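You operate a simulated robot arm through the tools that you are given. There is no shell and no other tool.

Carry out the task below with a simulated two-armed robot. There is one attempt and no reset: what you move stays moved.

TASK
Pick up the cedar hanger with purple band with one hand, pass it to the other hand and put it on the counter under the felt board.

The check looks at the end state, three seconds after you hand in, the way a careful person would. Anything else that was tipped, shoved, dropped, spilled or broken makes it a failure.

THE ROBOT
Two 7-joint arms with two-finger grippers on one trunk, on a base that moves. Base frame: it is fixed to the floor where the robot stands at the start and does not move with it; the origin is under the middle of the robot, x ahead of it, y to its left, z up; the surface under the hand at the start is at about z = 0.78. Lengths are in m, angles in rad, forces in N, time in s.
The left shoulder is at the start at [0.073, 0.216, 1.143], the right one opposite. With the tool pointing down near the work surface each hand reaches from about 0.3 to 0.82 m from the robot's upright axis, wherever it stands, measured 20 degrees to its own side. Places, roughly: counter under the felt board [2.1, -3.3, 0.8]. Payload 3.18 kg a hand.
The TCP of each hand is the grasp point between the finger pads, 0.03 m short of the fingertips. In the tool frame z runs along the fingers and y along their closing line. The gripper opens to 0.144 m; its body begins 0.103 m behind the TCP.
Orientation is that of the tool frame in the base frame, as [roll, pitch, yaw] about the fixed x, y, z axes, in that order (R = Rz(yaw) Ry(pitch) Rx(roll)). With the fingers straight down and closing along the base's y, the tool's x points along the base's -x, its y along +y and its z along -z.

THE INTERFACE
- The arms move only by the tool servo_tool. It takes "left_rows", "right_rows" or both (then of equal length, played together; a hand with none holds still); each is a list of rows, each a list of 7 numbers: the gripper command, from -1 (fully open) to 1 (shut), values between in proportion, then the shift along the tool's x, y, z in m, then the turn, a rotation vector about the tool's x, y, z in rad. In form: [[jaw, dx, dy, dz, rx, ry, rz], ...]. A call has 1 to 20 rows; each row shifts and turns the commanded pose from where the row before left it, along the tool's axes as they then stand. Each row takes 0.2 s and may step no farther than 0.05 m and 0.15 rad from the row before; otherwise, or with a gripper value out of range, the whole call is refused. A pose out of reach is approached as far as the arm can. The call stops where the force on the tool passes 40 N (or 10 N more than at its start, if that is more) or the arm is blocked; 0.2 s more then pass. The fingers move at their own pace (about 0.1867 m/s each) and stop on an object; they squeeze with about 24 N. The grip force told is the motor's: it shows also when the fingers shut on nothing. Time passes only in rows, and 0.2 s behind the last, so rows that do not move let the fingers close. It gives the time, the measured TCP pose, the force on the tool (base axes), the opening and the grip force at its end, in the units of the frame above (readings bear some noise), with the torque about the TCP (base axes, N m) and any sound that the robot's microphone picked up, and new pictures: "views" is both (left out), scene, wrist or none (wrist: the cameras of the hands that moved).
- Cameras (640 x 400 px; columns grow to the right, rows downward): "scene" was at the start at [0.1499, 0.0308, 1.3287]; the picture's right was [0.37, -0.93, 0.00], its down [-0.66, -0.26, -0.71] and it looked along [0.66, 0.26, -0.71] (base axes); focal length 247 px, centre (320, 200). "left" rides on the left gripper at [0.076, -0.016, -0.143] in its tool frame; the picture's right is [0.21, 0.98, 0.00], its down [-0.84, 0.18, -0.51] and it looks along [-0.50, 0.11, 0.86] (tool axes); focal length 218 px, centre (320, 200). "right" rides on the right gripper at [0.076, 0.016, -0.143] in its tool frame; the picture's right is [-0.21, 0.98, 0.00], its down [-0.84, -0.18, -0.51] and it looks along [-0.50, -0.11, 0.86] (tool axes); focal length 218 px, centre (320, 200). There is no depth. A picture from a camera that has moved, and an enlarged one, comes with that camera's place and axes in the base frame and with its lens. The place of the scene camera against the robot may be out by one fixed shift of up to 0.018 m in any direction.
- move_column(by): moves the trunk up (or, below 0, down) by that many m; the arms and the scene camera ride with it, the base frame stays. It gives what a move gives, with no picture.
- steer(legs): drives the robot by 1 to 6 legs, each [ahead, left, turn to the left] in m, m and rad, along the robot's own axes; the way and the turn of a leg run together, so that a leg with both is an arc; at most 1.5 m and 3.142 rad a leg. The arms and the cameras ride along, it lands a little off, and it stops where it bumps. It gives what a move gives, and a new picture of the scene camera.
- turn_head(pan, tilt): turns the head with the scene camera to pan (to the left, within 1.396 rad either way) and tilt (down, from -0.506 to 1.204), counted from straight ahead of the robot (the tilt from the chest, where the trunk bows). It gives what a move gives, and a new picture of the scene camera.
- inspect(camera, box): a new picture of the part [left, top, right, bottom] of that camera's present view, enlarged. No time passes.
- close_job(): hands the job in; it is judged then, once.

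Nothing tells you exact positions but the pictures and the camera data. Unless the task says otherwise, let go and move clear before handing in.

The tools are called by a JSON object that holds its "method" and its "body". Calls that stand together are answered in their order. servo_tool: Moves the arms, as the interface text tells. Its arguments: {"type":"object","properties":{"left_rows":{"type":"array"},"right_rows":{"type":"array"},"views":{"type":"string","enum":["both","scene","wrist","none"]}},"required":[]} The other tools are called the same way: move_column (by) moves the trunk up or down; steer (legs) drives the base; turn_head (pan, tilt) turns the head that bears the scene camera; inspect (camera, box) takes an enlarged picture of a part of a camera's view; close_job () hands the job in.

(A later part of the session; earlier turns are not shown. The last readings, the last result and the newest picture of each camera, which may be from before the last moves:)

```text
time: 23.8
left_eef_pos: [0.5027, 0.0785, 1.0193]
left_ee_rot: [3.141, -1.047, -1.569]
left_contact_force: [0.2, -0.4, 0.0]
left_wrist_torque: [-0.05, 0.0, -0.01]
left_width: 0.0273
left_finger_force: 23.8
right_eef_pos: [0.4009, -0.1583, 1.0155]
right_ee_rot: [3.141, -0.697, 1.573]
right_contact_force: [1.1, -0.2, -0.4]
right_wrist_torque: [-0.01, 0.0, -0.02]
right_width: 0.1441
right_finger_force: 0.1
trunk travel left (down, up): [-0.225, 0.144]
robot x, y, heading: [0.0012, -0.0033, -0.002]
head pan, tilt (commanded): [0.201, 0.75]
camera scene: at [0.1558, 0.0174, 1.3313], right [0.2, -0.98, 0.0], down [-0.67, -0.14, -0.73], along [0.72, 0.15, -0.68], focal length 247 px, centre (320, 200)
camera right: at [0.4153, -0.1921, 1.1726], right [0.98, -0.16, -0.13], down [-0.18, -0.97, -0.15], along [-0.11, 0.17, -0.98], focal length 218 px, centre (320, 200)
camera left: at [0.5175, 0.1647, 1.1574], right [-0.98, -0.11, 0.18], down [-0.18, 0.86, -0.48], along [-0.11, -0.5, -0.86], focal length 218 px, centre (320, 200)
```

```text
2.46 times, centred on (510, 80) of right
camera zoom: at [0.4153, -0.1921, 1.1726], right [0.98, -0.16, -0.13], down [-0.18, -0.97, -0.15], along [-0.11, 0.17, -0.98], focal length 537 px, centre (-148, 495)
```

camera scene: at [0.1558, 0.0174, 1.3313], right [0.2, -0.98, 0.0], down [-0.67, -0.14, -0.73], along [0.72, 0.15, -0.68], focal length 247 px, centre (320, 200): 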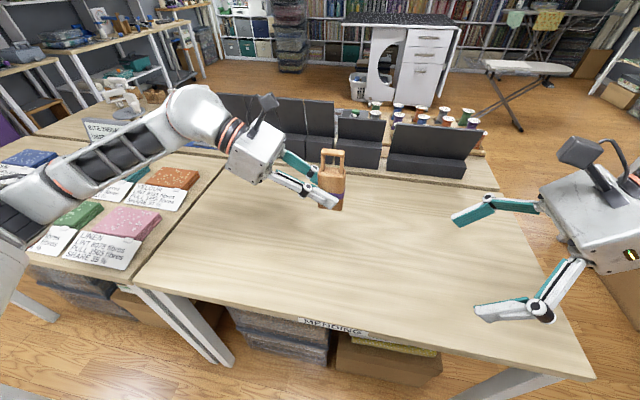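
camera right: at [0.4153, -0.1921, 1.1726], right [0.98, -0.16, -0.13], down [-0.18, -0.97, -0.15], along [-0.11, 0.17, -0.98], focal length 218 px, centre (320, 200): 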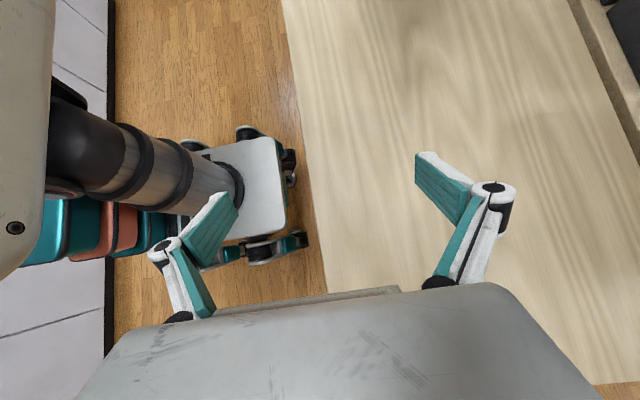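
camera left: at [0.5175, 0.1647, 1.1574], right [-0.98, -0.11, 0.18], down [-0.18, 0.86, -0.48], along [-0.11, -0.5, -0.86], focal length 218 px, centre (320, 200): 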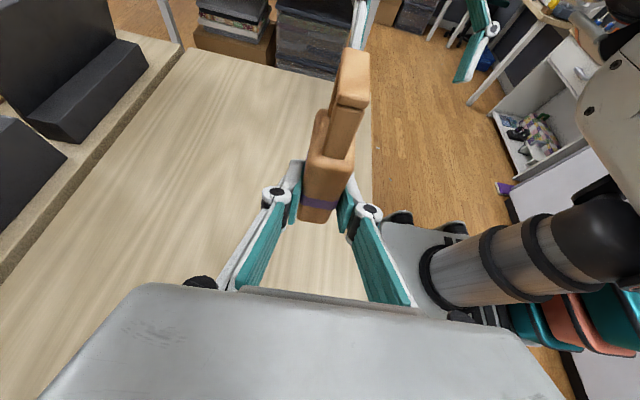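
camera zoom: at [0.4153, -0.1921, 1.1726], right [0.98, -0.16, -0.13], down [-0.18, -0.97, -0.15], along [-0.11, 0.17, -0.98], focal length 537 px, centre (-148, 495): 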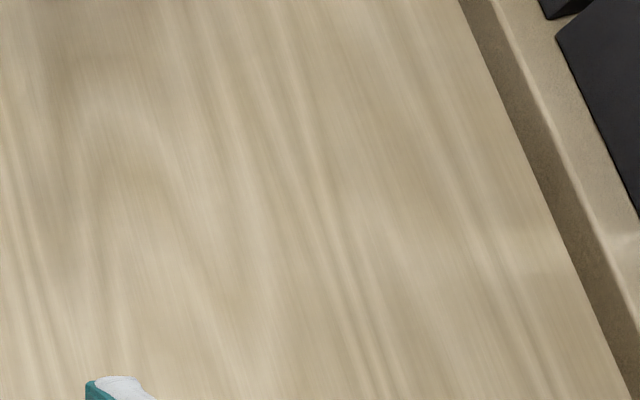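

The hanger is now at about (0.503, 0.062), bottom at z≈0.98, block top ≈1.06. I'll bring the right hand, tilted 45°, to a point 0.12 m up-right of the block's free upper part.

{"method": "servo_tool", "body": {"right_rows": [[-1, 0, 0, 0, 0, 0.0874, 0], [-1, 0.0292, 0.0172, -0.0014, 0, 0, 0], [-1, 0.0292, 0.0172, -0.0014, 0, 0, 0], [-1, 0.0292, 0.0172, -0.0014, 0, 0, 0], [-1, 0.0292, 0.0172, -0.0014, 0, 0, 0], [-1, 0.0292, 0.0172, -0.0014, 0, 0, 0], [-1, 0.0292, 0.0172, -0.0014, 0, 0, 0], [-1, 0, 0, 0, 0, 0, 0]], "left_rows": [[1, 0, 0, 0, 0, 0, 0], [1, 0, 0, 0, 0, 0, 0], [1, 0, 0, 0, 0, 0, 0], [1, 0, 0, 0, 0, 0, 0], [1, 0, 0, 0, 0, 0, 0], [1, 0, 0, 0, 0, 0, 0], [1, 0, 0, 0, 0, 0, 0], [1, 0, 0, 0, 0, 0, 0]], "views": "both"}}

{"method": "inspect", "body": {"camera": "scene", "box": [240, 60, 480, 240]}}

{"method": "inspect", "body": {"camera": "right", "box": [240, 50, 400, 190]}}

```text
time: 25.6
left_eef_pos: [0.5025, 0.0799, 1.0203]
left_ee_rot: [-3.141, -1.045, -1.571]
left_contact_force: [0.8, 0.1, -0.8]
left_wrist_torque: [-0.01, 0.02, 0.0]
left_width: 0.0274
left_finger_force: 23.4
right_eef_pos: [0.5031, -0.041, 1.1438]
right_ee_rot: [-3.141, -0.785, 1.572]
right_contact_force: [0.8, -1.3, 0.2]
right_wrist_torque: [0.0, 0.0, -0.05]
right_width: 0.144
right_finger_force: 0.0
trunk travel left (down, up): [-0.225, 0.144]
robot x, y, heading: [0.0016, 0.0017, -0.002]
head pan, tilt (commanded): [0.201, 0.75]
camera scene: at [0.1555, 0.0168, 1.3314], right [0.2, -0.98, 0.0], down [-0.67, -0.14, -0.73], along [0.72, 0.15, -0.68], focal length 247 px, centre (320, 200)
camera right: at [0.5192, -0.0885, 1.2973], right [0.98, -0.15, -0.15], down [-0.18, -0.95, -0.24], along [-0.11, 0.26, -0.96], focal length 218 px, centre (320, 200)
camera left: at [0.5175, 0.1642, 1.1577], right [-0.98, -0.1, 0.18], down [-0.18, 0.86, -0.48], along [-0.11, -0.5, -0.86], focal length 218 px, centre (320, 200)
```

scene: 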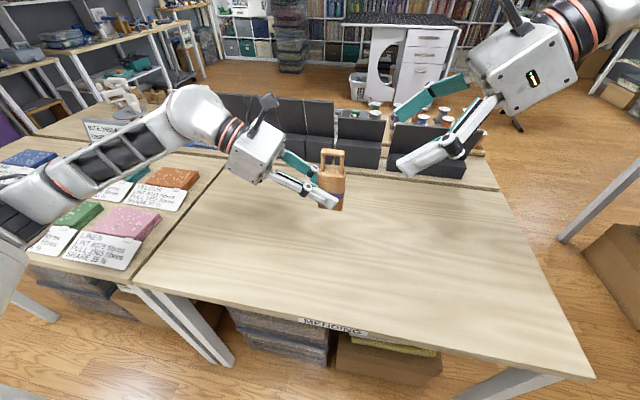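
right: 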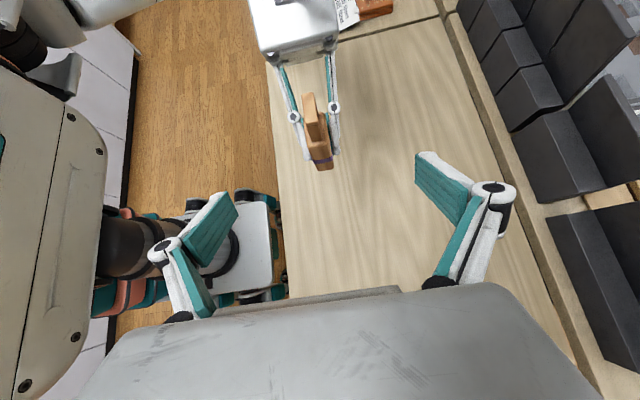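
left: 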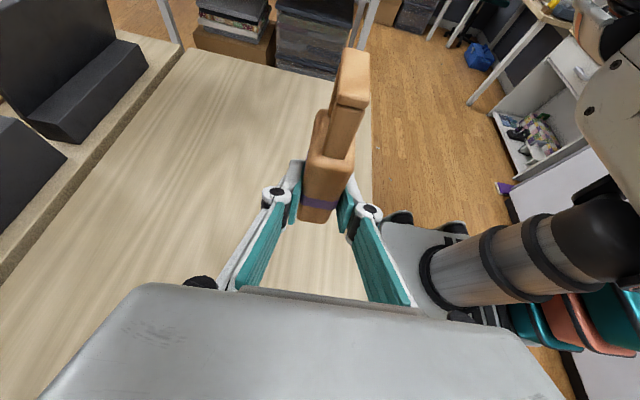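

```text
2.22 times, centred on (360, 150) of scene
camera zoom: at [0.1555, 0.0168, 1.3314], right [0.2, -0.98, 0.0], down [-0.67, -0.14, -0.73], along [0.72, 0.15, -0.68], focal length 549 px, centre (231, 311)
```

zoom: 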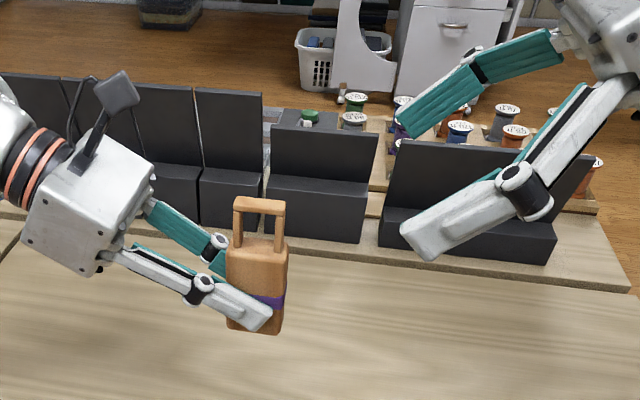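

```text
2.86 times, centred on (320, 120) of right
camera zoom: at [0.5192, -0.0885, 1.2973], right [0.98, -0.15, -0.15], down [-0.18, -0.95, -0.24], along [-0.11, 0.26, -0.96], focal length 624 px, centre (320, 429)
```

zoom: 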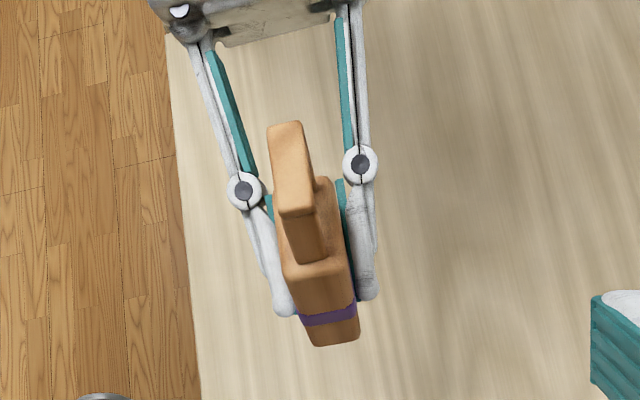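

Geometry matches expectations. I'll advance the right hand 0.09 m along its fingers and look again.

{"method": "servo_tool", "body": {"right_rows": [[-1, 0.0005, 0, 0.03, 0, 0, 0], [-1, 0.0005, 0, 0.03, 0, 0, 0], [-1, 0.0005, 0, 0.03, 0, 0, 0], [-1, 0, 0, 0, 0, 0, 0]], "left_rows": [[1, 0, 0, 0, 0, 0, 0], [1, 0, 0, 0, 0, 0, 0], [1, 0, 0, 0, 0, 0, 0], [1, 0, 0, 0, 0, 0, 0]], "views": "both"}}

{"method": "inspect", "body": {"camera": "scene", "box": [270, 110, 430, 230]}}

{"method": "inspect", "body": {"camera": "right", "box": [240, 70, 400, 230]}}

```text
time: 26.6
left_eef_pos: [0.5012, 0.0787, 1.02]
left_ee_rot: [-3.141, -1.046, -1.57]
left_contact_force: [-0.9, 0.6, -0.5]
left_wrist_torque: [-0.03, 0.03, 0.0]
left_width: 0.0271
left_finger_force: 23.3
right_eef_pos: [0.5028, 0.0243, 1.082]
right_ee_rot: [3.139, -0.787, 1.572]
right_contact_force: [-0.1, -0.2, -0.1]
right_wrist_torque: [0.01, -0.03, 0.01]
right_width: 0.144
right_finger_force: 0.1
trunk travel left (down, up): [-0.225, 0.144]
robot x, y, heading: [-0.0, -0.0002, 0.003]
head pan, tilt (commanded): [0.201, 0.75]
camera scene: at [0.1552, 0.017, 1.3315], right [0.2, -0.98, 0.0], down [-0.67, -0.14, -0.73], along [0.72, 0.15, -0.68], focal length 247 px, centre (320, 200)
camera right: at [0.5176, -0.0235, 1.2353], right [0.98, -0.15, -0.15], down [-0.18, -0.95, -0.24], along [-0.11, 0.26, -0.96], focal length 218 px, centre (320, 200)
camera left: at [0.5173, 0.1644, 1.1579], right [-0.98, -0.1, 0.18], down [-0.18, 0.86, -0.48], along [-0.11, -0.5, -0.86], focal length 218 px, centre (320, 200)
```

scene: 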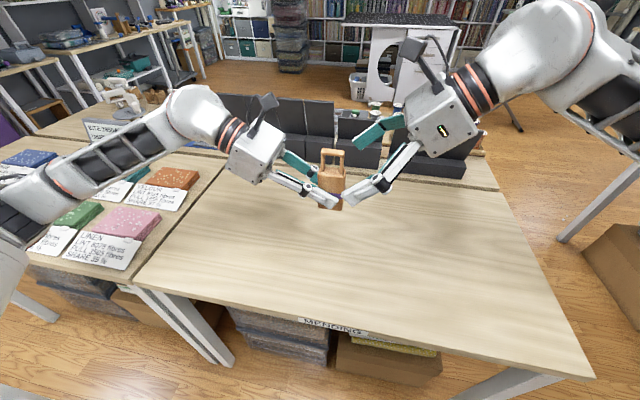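
right: 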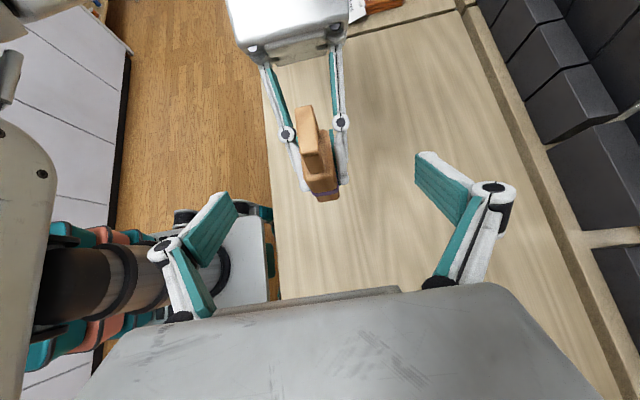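
left: 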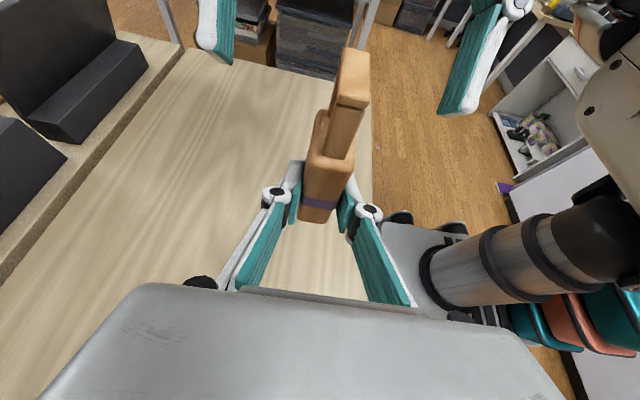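

```text
3.33 times, centred on (350, 170) of scene
camera zoom: at [0.1552, 0.017, 1.3315], right [0.2, -0.98, 0.0], down [-0.67, -0.14, -0.73], along [0.72, 0.15, -0.68], focal length 823 px, centre (220, 300)
```

zoom: 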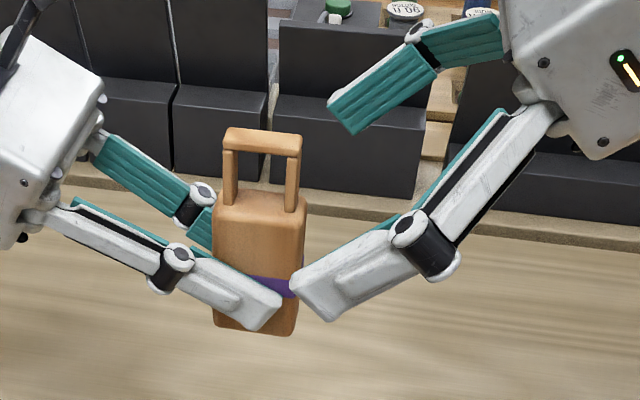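

```text
2.50 times, centred on (320, 150) of right
camera zoom: at [0.5176, -0.0235, 1.2353], right [0.98, -0.15, -0.15], down [-0.18, -0.95, -0.24], along [-0.11, 0.26, -0.96], focal length 546 px, centre (320, 325)
```

zoom: 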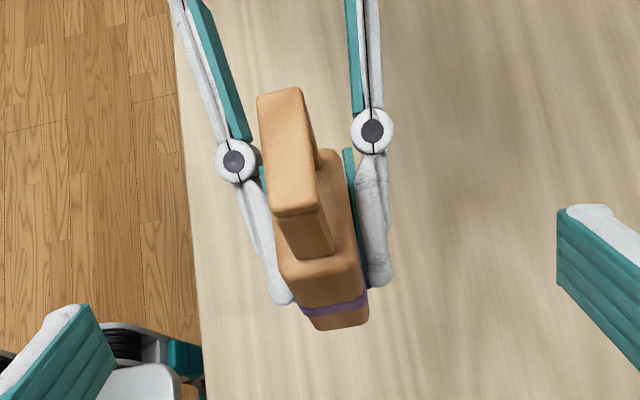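

Spacing between the fingers looks fine. I'll advance the last bit and close the right fingers slowly on the upper block.

{"method": "servo_tool", "body": {"right_rows": [[-1, 0, -0.0005, 0.014, 0, 0, 0], [-1, 0, -0.0005, 0.013, 0, 0, 0], [-1, 0, 0, 0, 0, 0, 0]], "left_rows": [[1, 0, 0, 0, 0, 0, 0], [1, 0, 0, 0, 0, 0, 0], [1, 0, 0, 0, 0, 0, 0]], "views": "both"}}

{"method": "inspect", "body": {"camera": "scene", "box": [270, 110, 430, 230]}}

{"method": "inspect", "body": {"camera": "right", "box": [220, 70, 420, 230]}}

```text
time: 27.4
left_eef_pos: [0.5013, 0.0801, 1.02]
left_ee_rot: [3.141, -1.046, -1.571]
left_contact_force: [-0.1, 0.4, -0.7]
left_wrist_torque: [-0.02, -0.01, 0.03]
left_width: 0.0271
left_finger_force: 24.3
right_eef_pos: [0.5021, 0.042, 1.0629]
right_ee_rot: [3.14, -0.784, 1.573]
right_contact_force: [0.6, 0.1, -0.5]
right_wrist_torque: [-0.02, 0.0, 0.01]
right_width: 0.1439
right_finger_force: 0.2
trunk travel left (down, up): [-0.225, 0.144]
robot x, y, heading: [-0.0027, -0.0025, -0.001]
head pan, tilt (commanded): [0.201, 0.75]
camera scene: at [0.1554, 0.0172, 1.3314], right [0.2, -0.98, 0.0], down [-0.67, -0.14, -0.73], along [0.72, 0.15, -0.68], focal length 247 px, centre (320, 200)
camera right: at [0.5168, -0.0042, 1.2171], right [0.98, -0.15, -0.15], down [-0.18, -0.95, -0.24], along [-0.11, 0.26, -0.96], focal length 218 px, centre (320, 200)
camera left: at [0.5175, 0.1646, 1.1577], right [-0.98, -0.11, 0.18], down [-0.18, 0.86, -0.48], along [-0.11, -0.5, -0.86], focal length 218 px, centre (320, 200)
```

scene: 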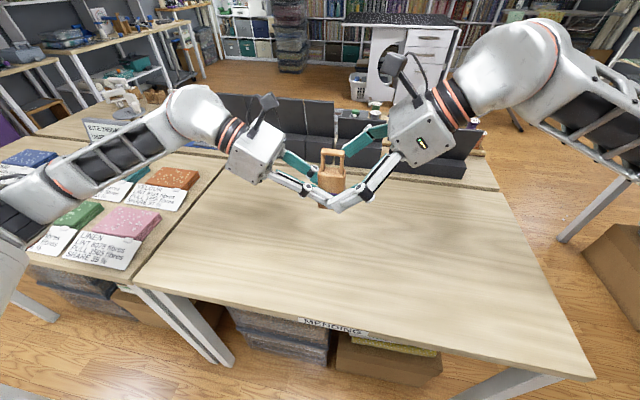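
right: 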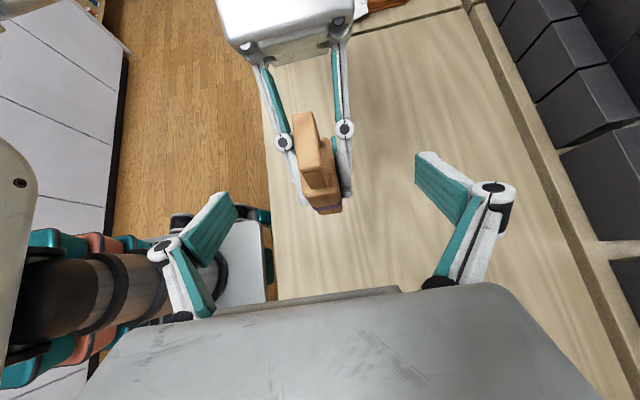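
left: 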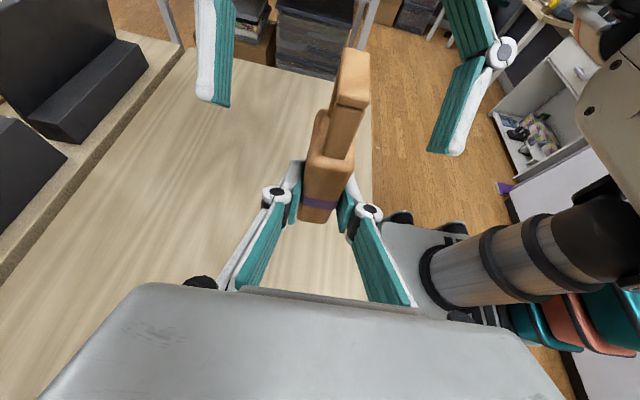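

```text
3.33 times, centred on (350, 170) of scene
camera zoom: at [0.1554, 0.0172, 1.3314], right [0.2, -0.98, 0.0], down [-0.67, -0.14, -0.73], along [0.72, 0.15, -0.68], focal length 823 px, centre (220, 300)
```

zoom: 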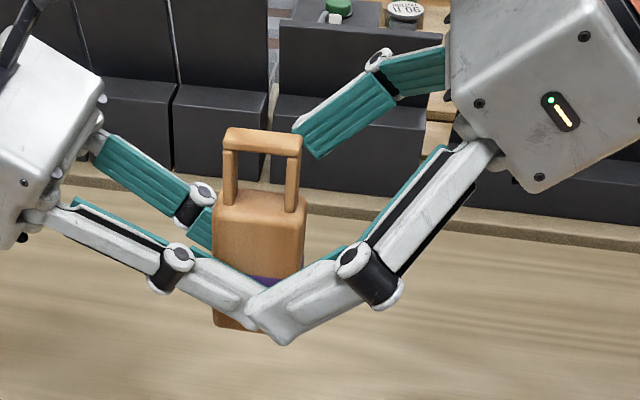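

```text
2.50 times, centred on (320, 150) of right
camera zoom: at [0.5168, -0.0042, 1.2171], right [0.98, -0.15, -0.15], down [-0.18, -0.95, -0.24], along [-0.11, 0.26, -0.96], focal length 546 px, centre (320, 325)
```

zoom: 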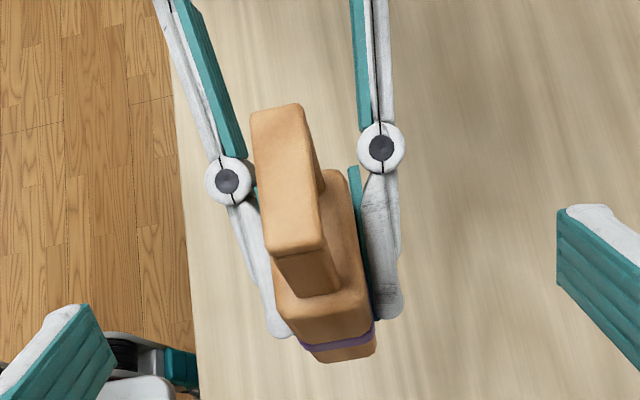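

Now close the right fingers in stages while the left keeps holding.

{"method": "servo_tool", "body": {"right_rows": [[-0.4, 0, 0, 0, 0, 0, 0], [0.1, 0, 0, 0, 0, 0, 0], [0.35, 0, 0, 0, 0, 0, 0], [0.45, 0, 0, 0, 0, 0, 0], [0.5, 0, 0, 0, 0, 0, 0], [0.55, 0, 0, 0, 0, 0, 0]], "left_rows": [[1, 0, 0, 0, 0, 0, 0], [1, 0, 0, 0, 0, 0, 0], [1, 0, 0, 0, 0, 0, 0], [1, 0, 0, 0, 0, 0, 0], [1, 0, 0, 0, 0, 0, 0], [1, 0, 0, 0, 0, 0, 0]], "views": "both"}}

{"method": "inspect", "body": {"camera": "scene", "box": [270, 110, 430, 230]}}

{"method": "inspect", "body": {"camera": "right", "box": [220, 70, 420, 230]}}

```text
time: 28.8
left_eef_pos: [0.5016, 0.0798, 1.0198]
left_ee_rot: [3.141, -1.045, -1.571]
left_contact_force: [-0.1, -0.1, 0.0]
left_wrist_torque: [-0.01, -0.01, 0.01]
left_width: 0.0271
left_finger_force: 23.8
right_eef_pos: [0.5024, 0.043, 1.0642]
right_ee_rot: [3.141, -0.786, 1.572]
right_contact_force: [-0.1, -0.1, -0.6]
right_wrist_torque: [-0.03, 0.0, 0.0]
right_width: 0.0325
right_finger_force: 0.0
trunk travel left (down, up): [-0.225, 0.144]
robot x, y, heading: [-0.0013, 0.0017, -0.002]
head pan, tilt (commanded): [0.201, 0.75]
camera scene: at [0.1555, 0.0173, 1.3314], right [0.2, -0.98, 0.0], down [-0.67, -0.14, -0.73], along [0.72, 0.15, -0.68], focal length 247 px, centre (320, 200)
camera right: at [0.5169, -0.0042, 1.217], right [0.98, -0.15, -0.15], down [-0.18, -0.95, -0.24], along [-0.11, 0.26, -0.96], focal length 218 px, centre (320, 200)
camera left: at [0.5175, 0.1647, 1.1577], right [-0.98, -0.11, 0.18], down [-0.18, 0.86, -0.48], along [-0.11, -0.5, -0.86], focal length 218 px, centre (320, 200)
```

scene: 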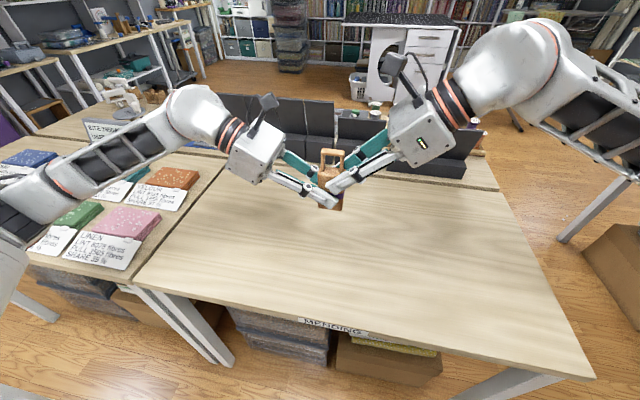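
right: 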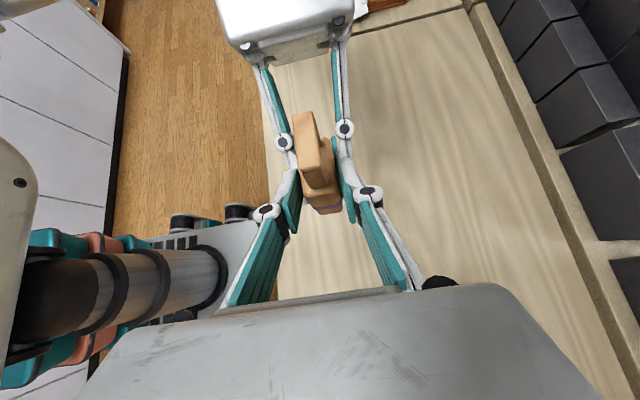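
left: 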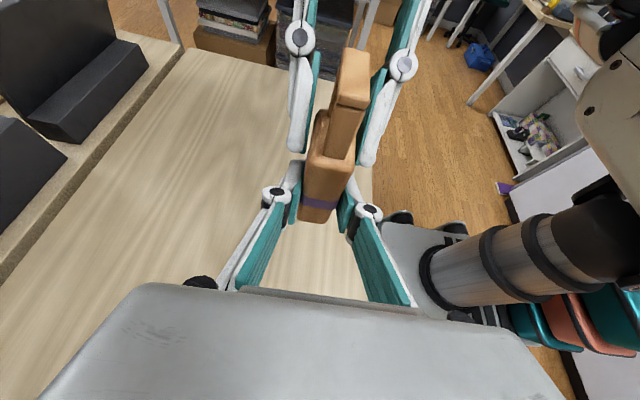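

```text
3.33 times, centred on (350, 170) of scene
camera zoom: at [0.1555, 0.0173, 1.3314], right [0.2, -0.98, 0.0], down [-0.67, -0.14, -0.73], along [0.72, 0.15, -0.68], focal length 823 px, centre (220, 300)
```

zoom: 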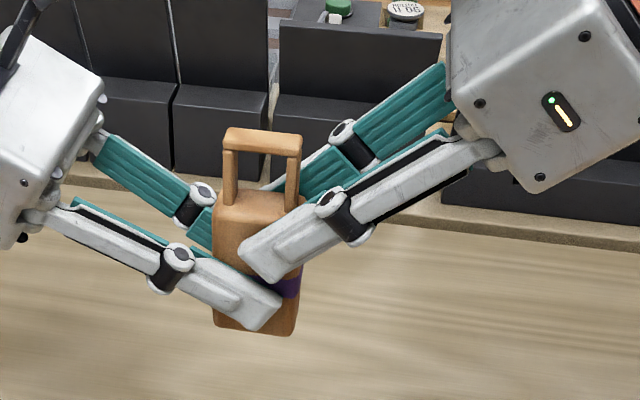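

```text
2.50 times, centred on (320, 150) of right
camera zoom: at [0.5169, -0.0042, 1.217], right [0.98, -0.15, -0.15], down [-0.18, -0.95, -0.24], along [-0.11, 0.26, -0.96], focal length 546 px, centre (320, 325)
```

zoom: 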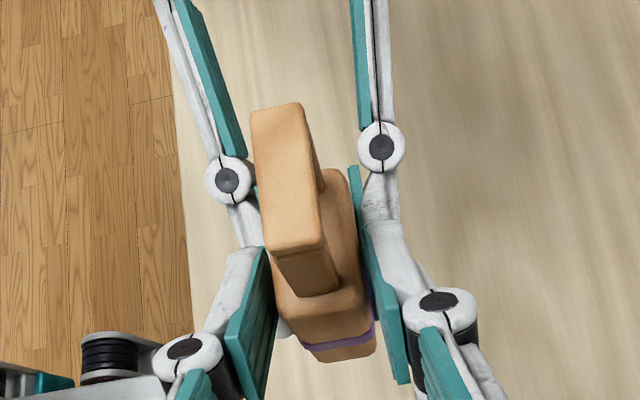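

The right fingers are placed above the left ones with a small gap and about to touch. Closing fully.

{"method": "servo_tool", "body": {"right_rows": [[0.6, 0, 0, 0, 0, 0, 0], [0.65, 0, 0, 0, 0, 0, 0], [0.8, 0, 0, 0, 0, 0, 0], [1, 0, 0, 0, 0, 0, 0], [1, 0, 0, 0, 0, 0, 0], [1, 0, 0, 0, 0, 0, 0]], "left_rows": [[1, 0, 0, 0, 0, 0, 0], [1, 0, 0, 0, 0, 0, 0], [1, 0, 0, 0, 0, 0, 0], [1, 0, 0, 0, 0, 0, 0], [1, 0, 0, 0, 0, 0, 0], [1, 0, 0, 0, 0, 0, 0]], "views": "both"}}

{"method": "inspect", "body": {"camera": "scene", "box": [270, 110, 430, 230]}}

```text
time: 30.2
left_eef_pos: [0.5011, 0.0784, 1.019]
left_ee_rot: [3.141, -1.047, -1.571]
left_contact_force: [-2.0, -0.2, 0.8]
left_wrist_torque: [-0.02, -0.08, -0.02]
left_width: 0.0271
left_finger_force: 24.4
right_eef_pos: [0.5023, 0.043, 1.0628]
right_ee_rot: [3.14, -0.784, 1.572]
right_contact_force: [2.6, 0.9, -0.5]
right_wrist_torque: [-0.01, -0.06, -0.07]
right_width: 0.0273
right_finger_force: 24.4
trunk travel left (down, up): [-0.225, 0.144]
robot x, y, heading: [-0.0016, -0.0019, -0.001]
head pan, tilt (commanded): [0.201, 0.75]
camera scene: at [0.1555, 0.0173, 1.3314], right [0.2, -0.98, 0.0], down [-0.67, -0.14, -0.73], along [0.72, 0.15, -0.68], focal length 247 px, centre (320, 200)
camera right: at [0.517, -0.0043, 1.217], right [0.98, -0.15, -0.15], down [-0.18, -0.95, -0.24], along [-0.11, 0.26, -0.96], focal length 218 px, centre (320, 200)
camera left: at [0.5174, 0.1647, 1.1577], right [-0.98, -0.1, 0.18], down [-0.18, 0.86, -0.48], along [-0.11, -0.5, -0.86], focal length 218 px, centre (320, 200)
```

scene: 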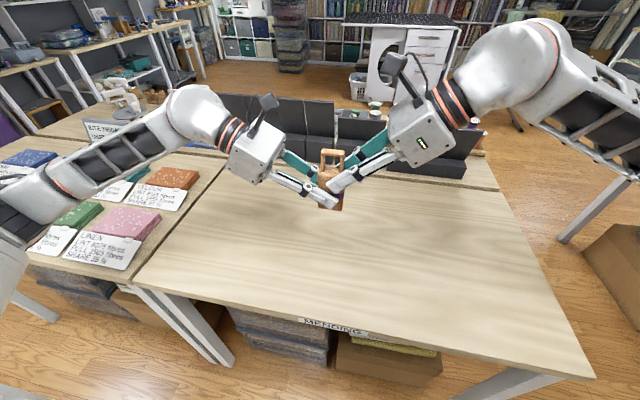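
right: 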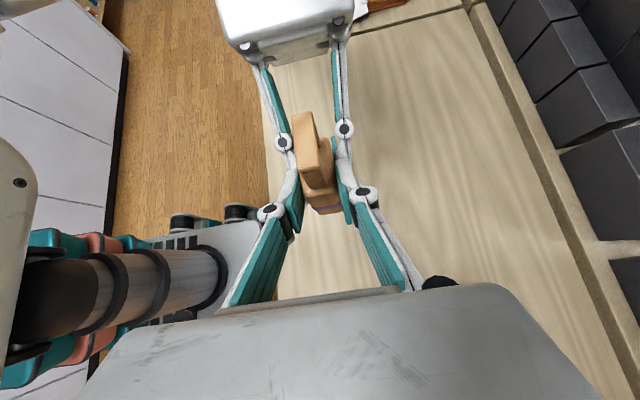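
left: 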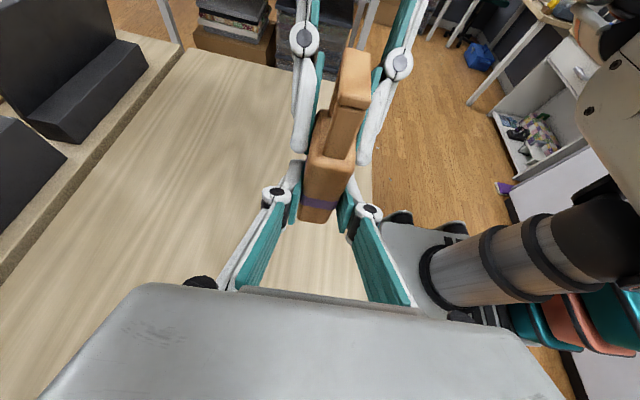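

```text
3.33 times, centred on (350, 170) of scene
camera zoom: at [0.1555, 0.0173, 1.3314], right [0.2, -0.98, 0.0], down [-0.67, -0.14, -0.73], along [0.72, 0.15, -0.68], focal length 823 px, centre (220, 300)
```

zoom: 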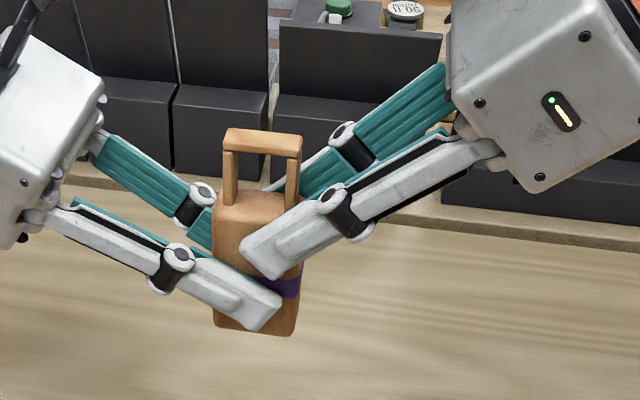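

Both hands hold it now. I'll open the left fingers slowly and back the left hand out along its own axis.

{"method": "servo_tool", "body": {"left_rows": [[0.5, 0, 0, 0, 0, 0, 0], [0.2, 0, 0, 0, 0, 0, 0], [0, 0, 0, 0, 0, 0, 0], [0, 0, 0, 0, 0, 0, 0], [0, 0, 0, -0.02, 0, 0, 0], [0, 0, 0, -0.03, 0, 0, 0], [0, 0, 0, -0.04, 0, 0, 0], [0, 0, 0, -0.04, 0, 0, 0], [0, 0, 0, 0, 0, 0, 0]], "right_rows": [[1, 0, 0, 0, 0, 0, 0], [1, 0, 0, 0, 0, 0, 0], [1, 0, 0, 0, 0, 0, 0], [1, 0, 0, 0, 0, 0, 0], [1, 0, 0, 0, 0, 0, 0], [1, 0, 0, 0, 0, 0, 0], [1, 0, 0, 0, 0, 0, 0], [1, 0, 0, 0, 0, 0, 0], [1, 0, 0, 0, 0, 0, 0]], "views": "both"}}

{"method": "inspect", "body": {"camera": "scene", "box": [240, 100, 440, 240]}}

```text
time: 32.2
left_eef_pos: [0.5025, 0.192, 1.0863]
left_ee_rot: [-3.141, -1.047, -1.571]
left_contact_force: [-0.4, 0.1, 0.6]
left_wrist_torque: [-0.01, -0.03, -0.04]
left_width: 0.0719
left_finger_force: 0.0
right_eef_pos: [0.5013, 0.0421, 1.0624]
right_ee_rot: [3.141, -0.784, 1.571]
right_contact_force: [0.0, 0.5, -0.6]
right_wrist_torque: [-0.04, 0.0, 0.01]
right_width: 0.0272
right_finger_force: 23.9
trunk travel left (down, up): [-0.225, 0.144]
robot x, y, heading: [0.0012, -0.0004, -0.005]
head pan, tilt (commanded): [0.201, 0.75]
camera scene: at [0.1557, 0.0171, 1.3313], right [0.2, -0.98, 0.0], down [-0.67, -0.14, -0.73], along [0.72, 0.15, -0.68], focal length 247 px, centre (320, 200)
camera right: at [0.5171, -0.0045, 1.2168], right [0.98, -0.15, -0.15], down [-0.18, -0.95, -0.24], along [-0.11, 0.26, -0.96], focal length 218 px, centre (320, 200)
camera left: at [0.5175, 0.2767, 1.2239], right [-0.98, -0.1, 0.18], down [-0.18, 0.86, -0.48], along [-0.11, -0.5, -0.86], focal length 218 px, centre (320, 200)
```

scene: 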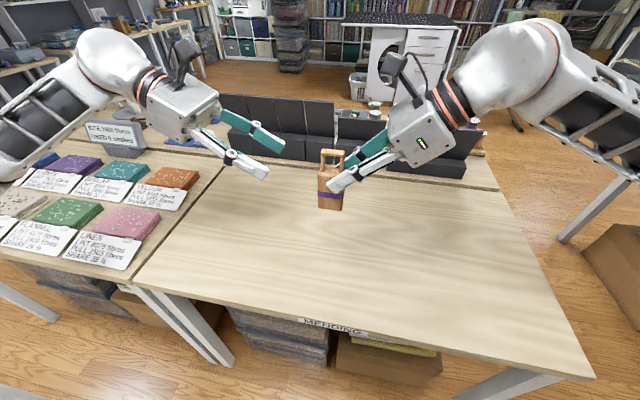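
right: 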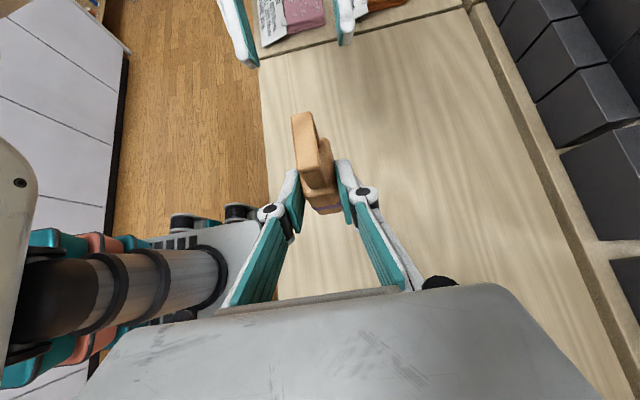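
left: 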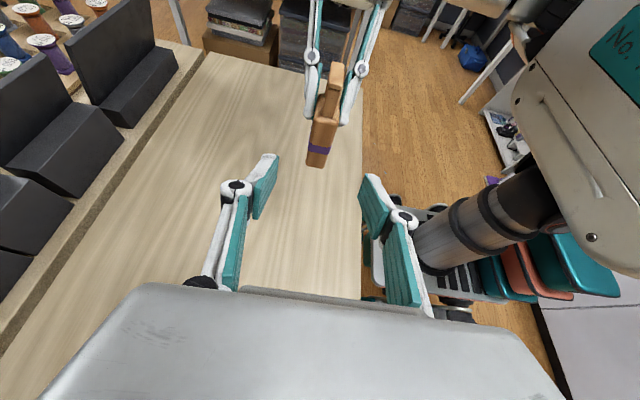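

```text
2.86 times, centred on (340, 170) of scene
camera zoom: at [0.1557, 0.0171, 1.3313], right [0.2, -0.98, 0.0], down [-0.67, -0.14, -0.73], along [0.72, 0.15, -0.68], focal length 706 px, centre (263, 286)
```

zoom: 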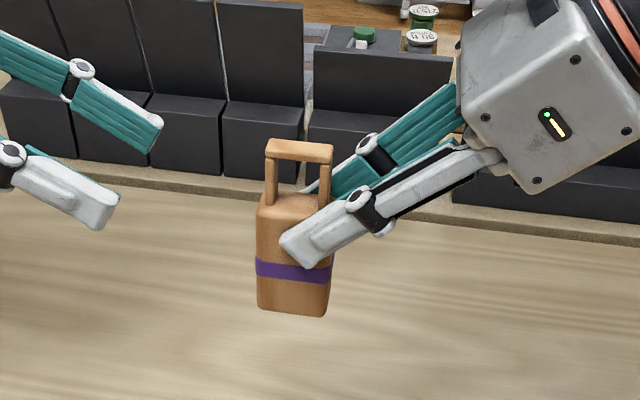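

The handover worked: the right hand alone holds the hanger upright. Next I'll draw both hands in to a compact pose for driving, the left going back to its starting posture.

{"method": "servo_tool", "body": {"left_rows": [[-0.5, -0.0215, 0.0125, -0.0193, 0, 0, 0], [-0.5, -0.0215, 0.0125, -0.0193, 0, 0, 0], [-0.5, -0.0215, 0.0125, -0.0193, 0, 0, 0], [-0.5, -0.0215, 0.0125, -0.0193, 0, 0, 0], [0, 0, 0, 0, 0, -0.15, 0], [0, 0, 0, 0, 0, -0.15, 0], [0, 0, 0, 0, 0, -0.15, 0], [0, 0, 0, 0, 0, -0.15, 0], [0, 0, 0, 0, 0, -0.15, 0], [0, 0, 0, 0, 0, -0.15, 0], [0, 0, 0, 0, 0, -0.147, 0], [0, 0, 0, 0, 0, 0, 0]], "right_rows": [[1, 0, 0, 0, 0, 0, 0], [1, 0, 0, 0, 0, 0, 0], [1, -0.0118, -0.0133, -0.0165, 0, 0, 0], [1, -0.0118, -0.0133, -0.0165, 0, 0, 0], [1, -0.0118, -0.0133, -0.0165, 0, 0, 0], [1, -0.0118, -0.0133, -0.0165, 0, 0, 0], [1, -0.0118, -0.0133, -0.0165, 0, 0, 0], [1, -0.0118, -0.0133, -0.0165, 0, 0, 0], [1, 0, 0, 0, 0, 0, 0], [1, 0, 0, 0, 0, 0, 0], [1, 0, 0, 0, 0, 0, 0], [1, 0, 0, 0, 0, 0, 0]], "views": "scene"}}

{"method": "servo_tool", "body": {"left_rows": [[0, 0, 0, 0, 0, 0, 0.15], [0, 0, 0, 0, 0, 0, 0.15], [0, 0, 0, 0, 0, 0, 0.15], [0, 0, 0, 0, 0, 0, 0.15], [0, 0, 0, 0, 0, 0, 0.15], [0, 0, 0, 0, 0, 0, 0.15], [0, 0, 0, 0, 0, 0, 0.15], [0, 0, 0, 0, 0, 0, 0.15], [0, 0, 0, 0, 0, 0, 0.15], [0, 0, 0, 0, 0, 0, 0.15], [0, 0, 0, 0, 0, 0, 0.07], [0, 0, 0, 0, 0, 0, 0]], "right_rows": [[1, 0, 0, 0, 0, 0, 0], [1, 0, 0, 0, 0, 0, 0], [1, 0, 0, 0, 0, 0, 0], [1, 0, 0, 0, 0, 0, 0], [1, 0, 0, 0, 0, 0, 0], [1, 0, 0, 0, 0, 0, 0], [1, 0, 0, 0, 0, 0, 0], [1, 0, 0, 0, 0, 0, 0], [1, 0, 0, 0, 0, 0, 0], [1, 0, 0, 0, 0, 0, 0], [1, 0, 0, 0, 0, 0, 0], [1, 0, 0, 0, 0, 0, 0]], "views": "both"}}

```text
time: 34.8
left_eef_pos: [0.4524, 0.3024, 1.0494]
left_ee_rot: [3.141, 0.002, -1.568]
left_contact_force: [0.1, -0.1, -0.2]
left_wrist_torque: [-0.03, -0.02, -0.01]
left_width: 0.0718
left_finger_force: 0.1
right_eef_pos: [0.4224, -0.0749, 1.083]
right_ee_rot: [-3.141, -0.785, 1.572]
right_contact_force: [0.6, -0.4, -0.7]
right_wrist_torque: [-0.01, 0.04, 0.02]
right_width: 0.0274
right_finger_force: 23.8
trunk travel left (down, up): [-0.225, 0.144]
robot x, y, heading: [0.0008, -0.0022, -0.002]
head pan, tilt (commanded): [0.201, 0.75]
camera scene: at [0.1554, 0.0179, 1.3314], right [0.2, -0.98, 0.0], down [-0.67, -0.14, -0.73], along [0.72, 0.15, -0.68], focal length 247 px, centre (320, 200)
```

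scene: 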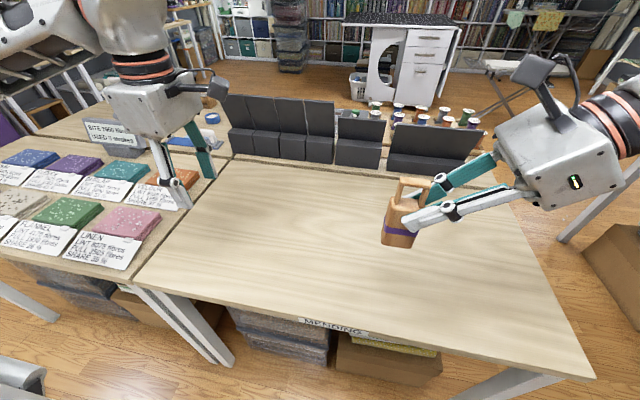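

```text
time: 37.4
left_eef_pos: [0.4514, 0.3028, 1.049]
left_ee_rot: [3.141, -0.001, -3.141]
left_contact_force: [-1.0, -0.4, -0.6]
left_wrist_torque: [-0.03, 0.0, -0.01]
left_width: 0.072
left_finger_force: 0.0
right_eef_pos: [0.4221, -0.076, 1.083]
right_ee_rot: [-3.142, -0.787, 1.573]
right_contact_force: [0.0, 0.1, -0.1]
right_wrist_torque: [-0.01, 0.0, 0.0]
right_width: 0.0272
right_finger_force: 24.3
trunk travel left (down, up): [-0.225, 0.144]
robot x, y, heading: [-0.0019, -0.0021, 0.003]
head pan, tilt (commanded): [0.201, 0.75]
camera scene: at [0.1555, 0.0173, 1.3314], right [0.2, -0.98, 0.0], down [-0.67, -0.14, -0.73], along [0.72, 0.15, -0.68], focal length 247 px, centre (320, 200)
camera right: at [0.4365, -0.1225, 1.2374], right [0.98, -0.15, -0.15], down [-0.18, -0.95, -0.24], along [-0.11, 0.26, -0.96], focal length 218 px, centre (320, 200)
camera left: at [0.3744, 0.2861, 1.1916], right [-0.21, 0.98, 0.0], down [0.84, 0.18, 0.51], along [0.5, 0.11, -0.86], focal length 218 px, centre (320, 200)
```

scene: 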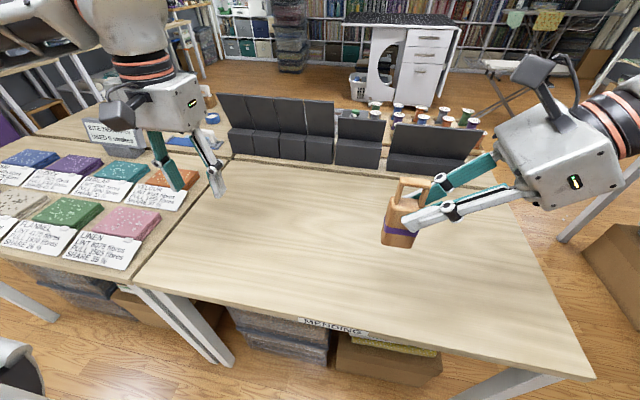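
right: 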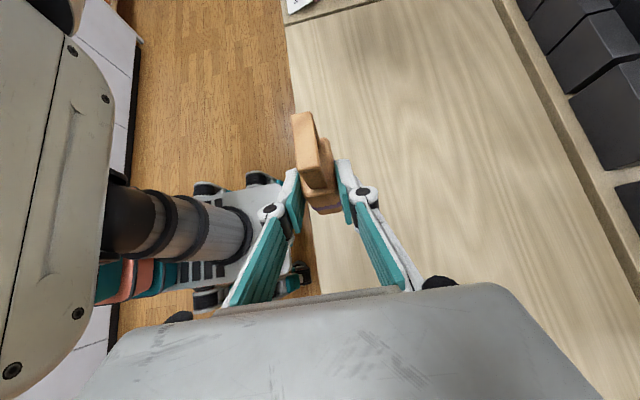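
left: 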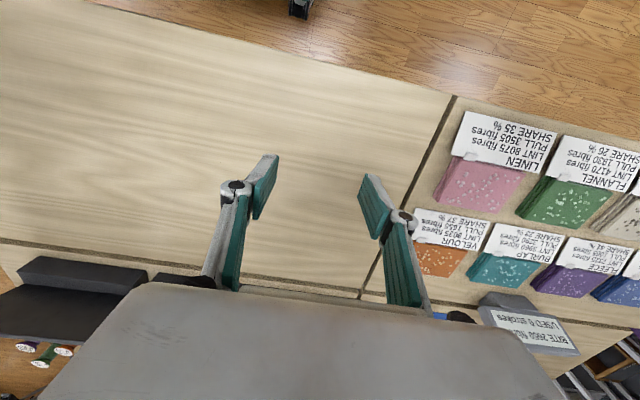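

The right hand still holds firmly. I'll back away from the table a little and look to the right to plan the drive.

{"method": "steer", "body": {"legs": [[-0.3, 0, 0]]}}

{"method": "turn_head", "body": {"pan": -0.8, "tilt": 0.3}}

{"method": "turn_head", "body": {"pan": -1.39, "tilt": 0.5}}

```text
time: 39.5
left_eef_pos: [0.1515, 0.3005, 1.0487]
left_ee_rot: [3.141, 0.0, 3.139]
left_contact_force: [-0.2, -0.1, 0.4]
left_wrist_torque: [0.02, 0.0, 0.02]
left_width: 0.072
left_finger_force: 0.2
right_eef_pos: [0.1202, -0.0762, 1.0835]
right_ee_rot: [3.138, -0.785, 1.567]
right_contact_force: [-0.3, 0.4, -0.7]
right_wrist_torque: [-0.05, 0.0, -0.01]
right_width: 0.0273
right_finger_force: 24.0
trunk travel left (down, up): [-0.225, 0.144]
robot x, y, heading: [-0.3016, 0.0004, -0.005]
head pan, tilt (commanded): [0.201, 0.75]
camera scene: at [-0.1457, 0.0173, 1.3315], right [0.19, -0.98, 0.0], down [-0.67, -0.13, -0.73], along [0.72, 0.14, -0.68], focal length 247 px, centre (320, 200)
```

scene: 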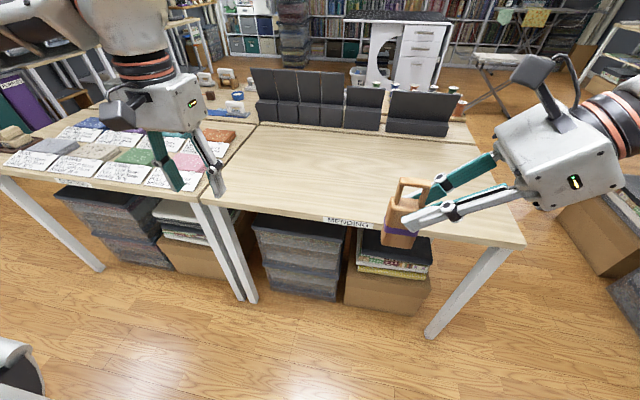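

```text
time: 40.8
left_eef_pos: [0.1538, 0.2995, 1.0483]
left_ee_rot: [-3.142, 0.001, 3.138]
left_contact_force: [-0.1, -0.2, -0.3]
left_wrist_torque: [0.03, 0.0, -0.02]
left_width: 0.0722
left_finger_force: 0.1
right_eef_pos: [0.1204, -0.0772, 1.0842]
right_ee_rot: [3.141, -0.786, 1.568]
right_contact_force: [-0.5, 0.0, -0.4]
right_wrist_torque: [0.0, -0.02, -0.01]
right_width: 0.0272
right_finger_force: 23.4
trunk travel left (down, up): [-0.225, 0.144]
robot x, y, heading: [-0.3016, 0.0051, -0.008]
head pan, tilt (commanded): [-0.799, 0.3]
camera scene: at [-0.1615, -0.066, 1.3717], right [-0.72, -0.69, 0.0], down [-0.21, 0.21, -0.96], along [0.66, -0.69, -0.3], focal length 247 px, centre (320, 200)
```

scene: 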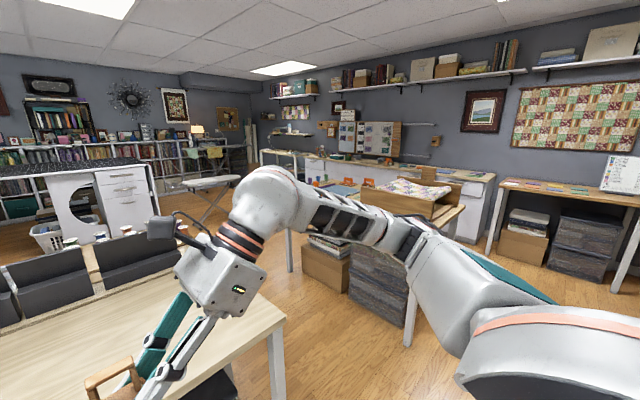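

```text
time: 41.8
left_eef_pos: [0.1533, 0.3008, 1.0493]
left_ee_rot: [-3.141, 0.001, 3.139]
left_contact_force: [0.1, -0.5, -0.1]
left_wrist_torque: [0.0, 0.01, -0.04]
left_width: 0.0719
left_finger_force: 0.1
right_eef_pos: [0.1208, -0.0775, 1.0831]
right_ee_rot: [3.141, -0.785, 1.568]
right_contact_force: [0.6, -0.6, 0.1]
right_wrist_torque: [-0.02, 0.01, 0.01]
right_width: 0.0274
right_finger_force: 23.6
trunk travel left (down, up): [-0.225, 0.144]
robot x, y, heading: [-0.3007, 0.0005, -0.005]
head pan, tilt (commanded): [-1.389, 0.499]
camera scene: at [-0.2103, -0.0884, 1.3534], right [-0.98, -0.18, 0.0], down [-0.08, 0.47, -0.88], along [0.15, -0.86, -0.48], focal length 247 px, centre (320, 200)
```

scene: 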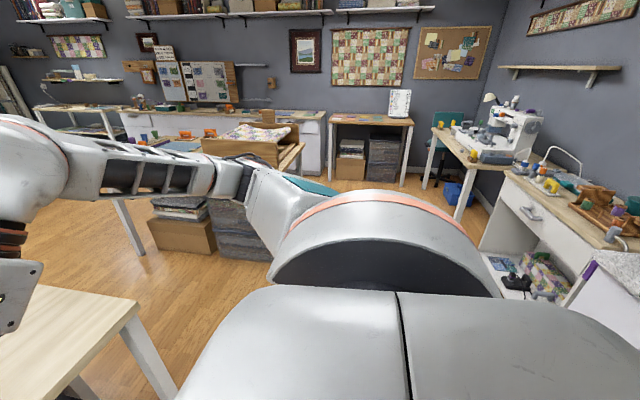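

An island table (about x 0.3–1.5, y −1.35 to −2.0) stands between me and the target counter (front edge about y=−3.0). I'll check my own base footprint and the floor before choosing the route.

{"method": "turn_head", "body": {"pan": -0.3, "tilt": 1.2}}

{"method": "turn_head", "body": {"pan": -0.6, "tilt": 0.45}}

```text
time: 43.1
left_eef_pos: [0.1535, 0.3011, 1.0481]
left_ee_rot: [-3.141, 0.0, 3.138]
left_contact_force: [-0.6, 0.2, 0.1]
left_wrist_torque: [-0.01, -0.02, 0.0]
left_width: 0.0718
left_finger_force: 0.1
right_eef_pos: [0.1206, -0.0754, 1.0843]
right_ee_rot: [-3.141, -0.787, 1.567]
right_contact_force: [0.4, 0.2, -0.9]
right_wrist_torque: [0.0, 0.01, -0.01]
right_width: 0.0271
right_finger_force: 24.4
trunk travel left (down, up): [-0.225, 0.144]
robot x, y, heading: [-0.3022, 0.0014, -0.01]
head pan, tilt (commanded): [-0.3, 1.201]
camera scene: at [-0.1729, -0.0157, 1.2997], right [-0.3, -0.95, 0.0], down [-0.89, 0.28, -0.36], along [0.35, -0.11, -0.93], focal length 247 px, centre (320, 200)
```

scene: 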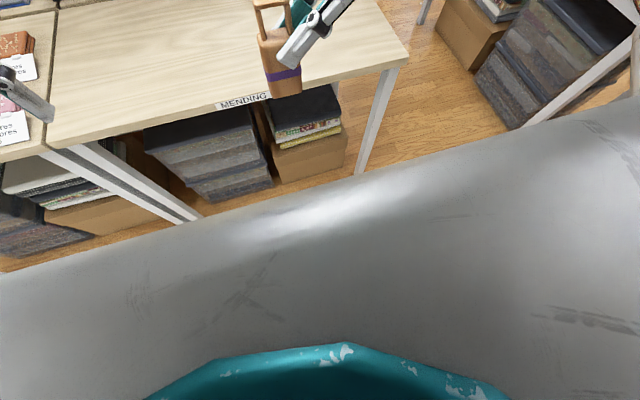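

```text
time: 44.2
left_eef_pos: [0.1533, 0.3009, 1.0489]
left_ee_rot: [3.141, -0.001, 3.139]
left_contact_force: [0.3, 0.4, 0.1]
left_wrist_torque: [-0.04, -0.03, -0.02]
left_width: 0.072
left_finger_force: 0.1
right_eef_pos: [0.121, -0.0776, 1.084]
right_ee_rot: [3.14, -0.784, 1.568]
right_contact_force: [0.1, 0.3, -1.0]
right_wrist_torque: [-0.02, 0.01, -0.01]
right_width: 0.0271
right_finger_force: 24.0
trunk travel left (down, up): [-0.225, 0.144]
robot x, y, heading: [-0.2962, 0.0013, -0.007]
head pan, tilt (commanded): [-0.6, 0.45]
camera scene: at [-0.1507, -0.0511, 1.3577], right [-0.57, -0.82, 0.0], down [-0.36, 0.25, -0.9], along [0.74, -0.51, -0.44], focal length 247 px, centre (320, 200)
```

scene: 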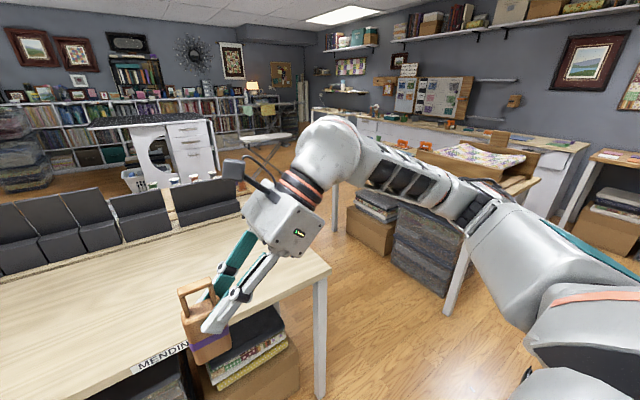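

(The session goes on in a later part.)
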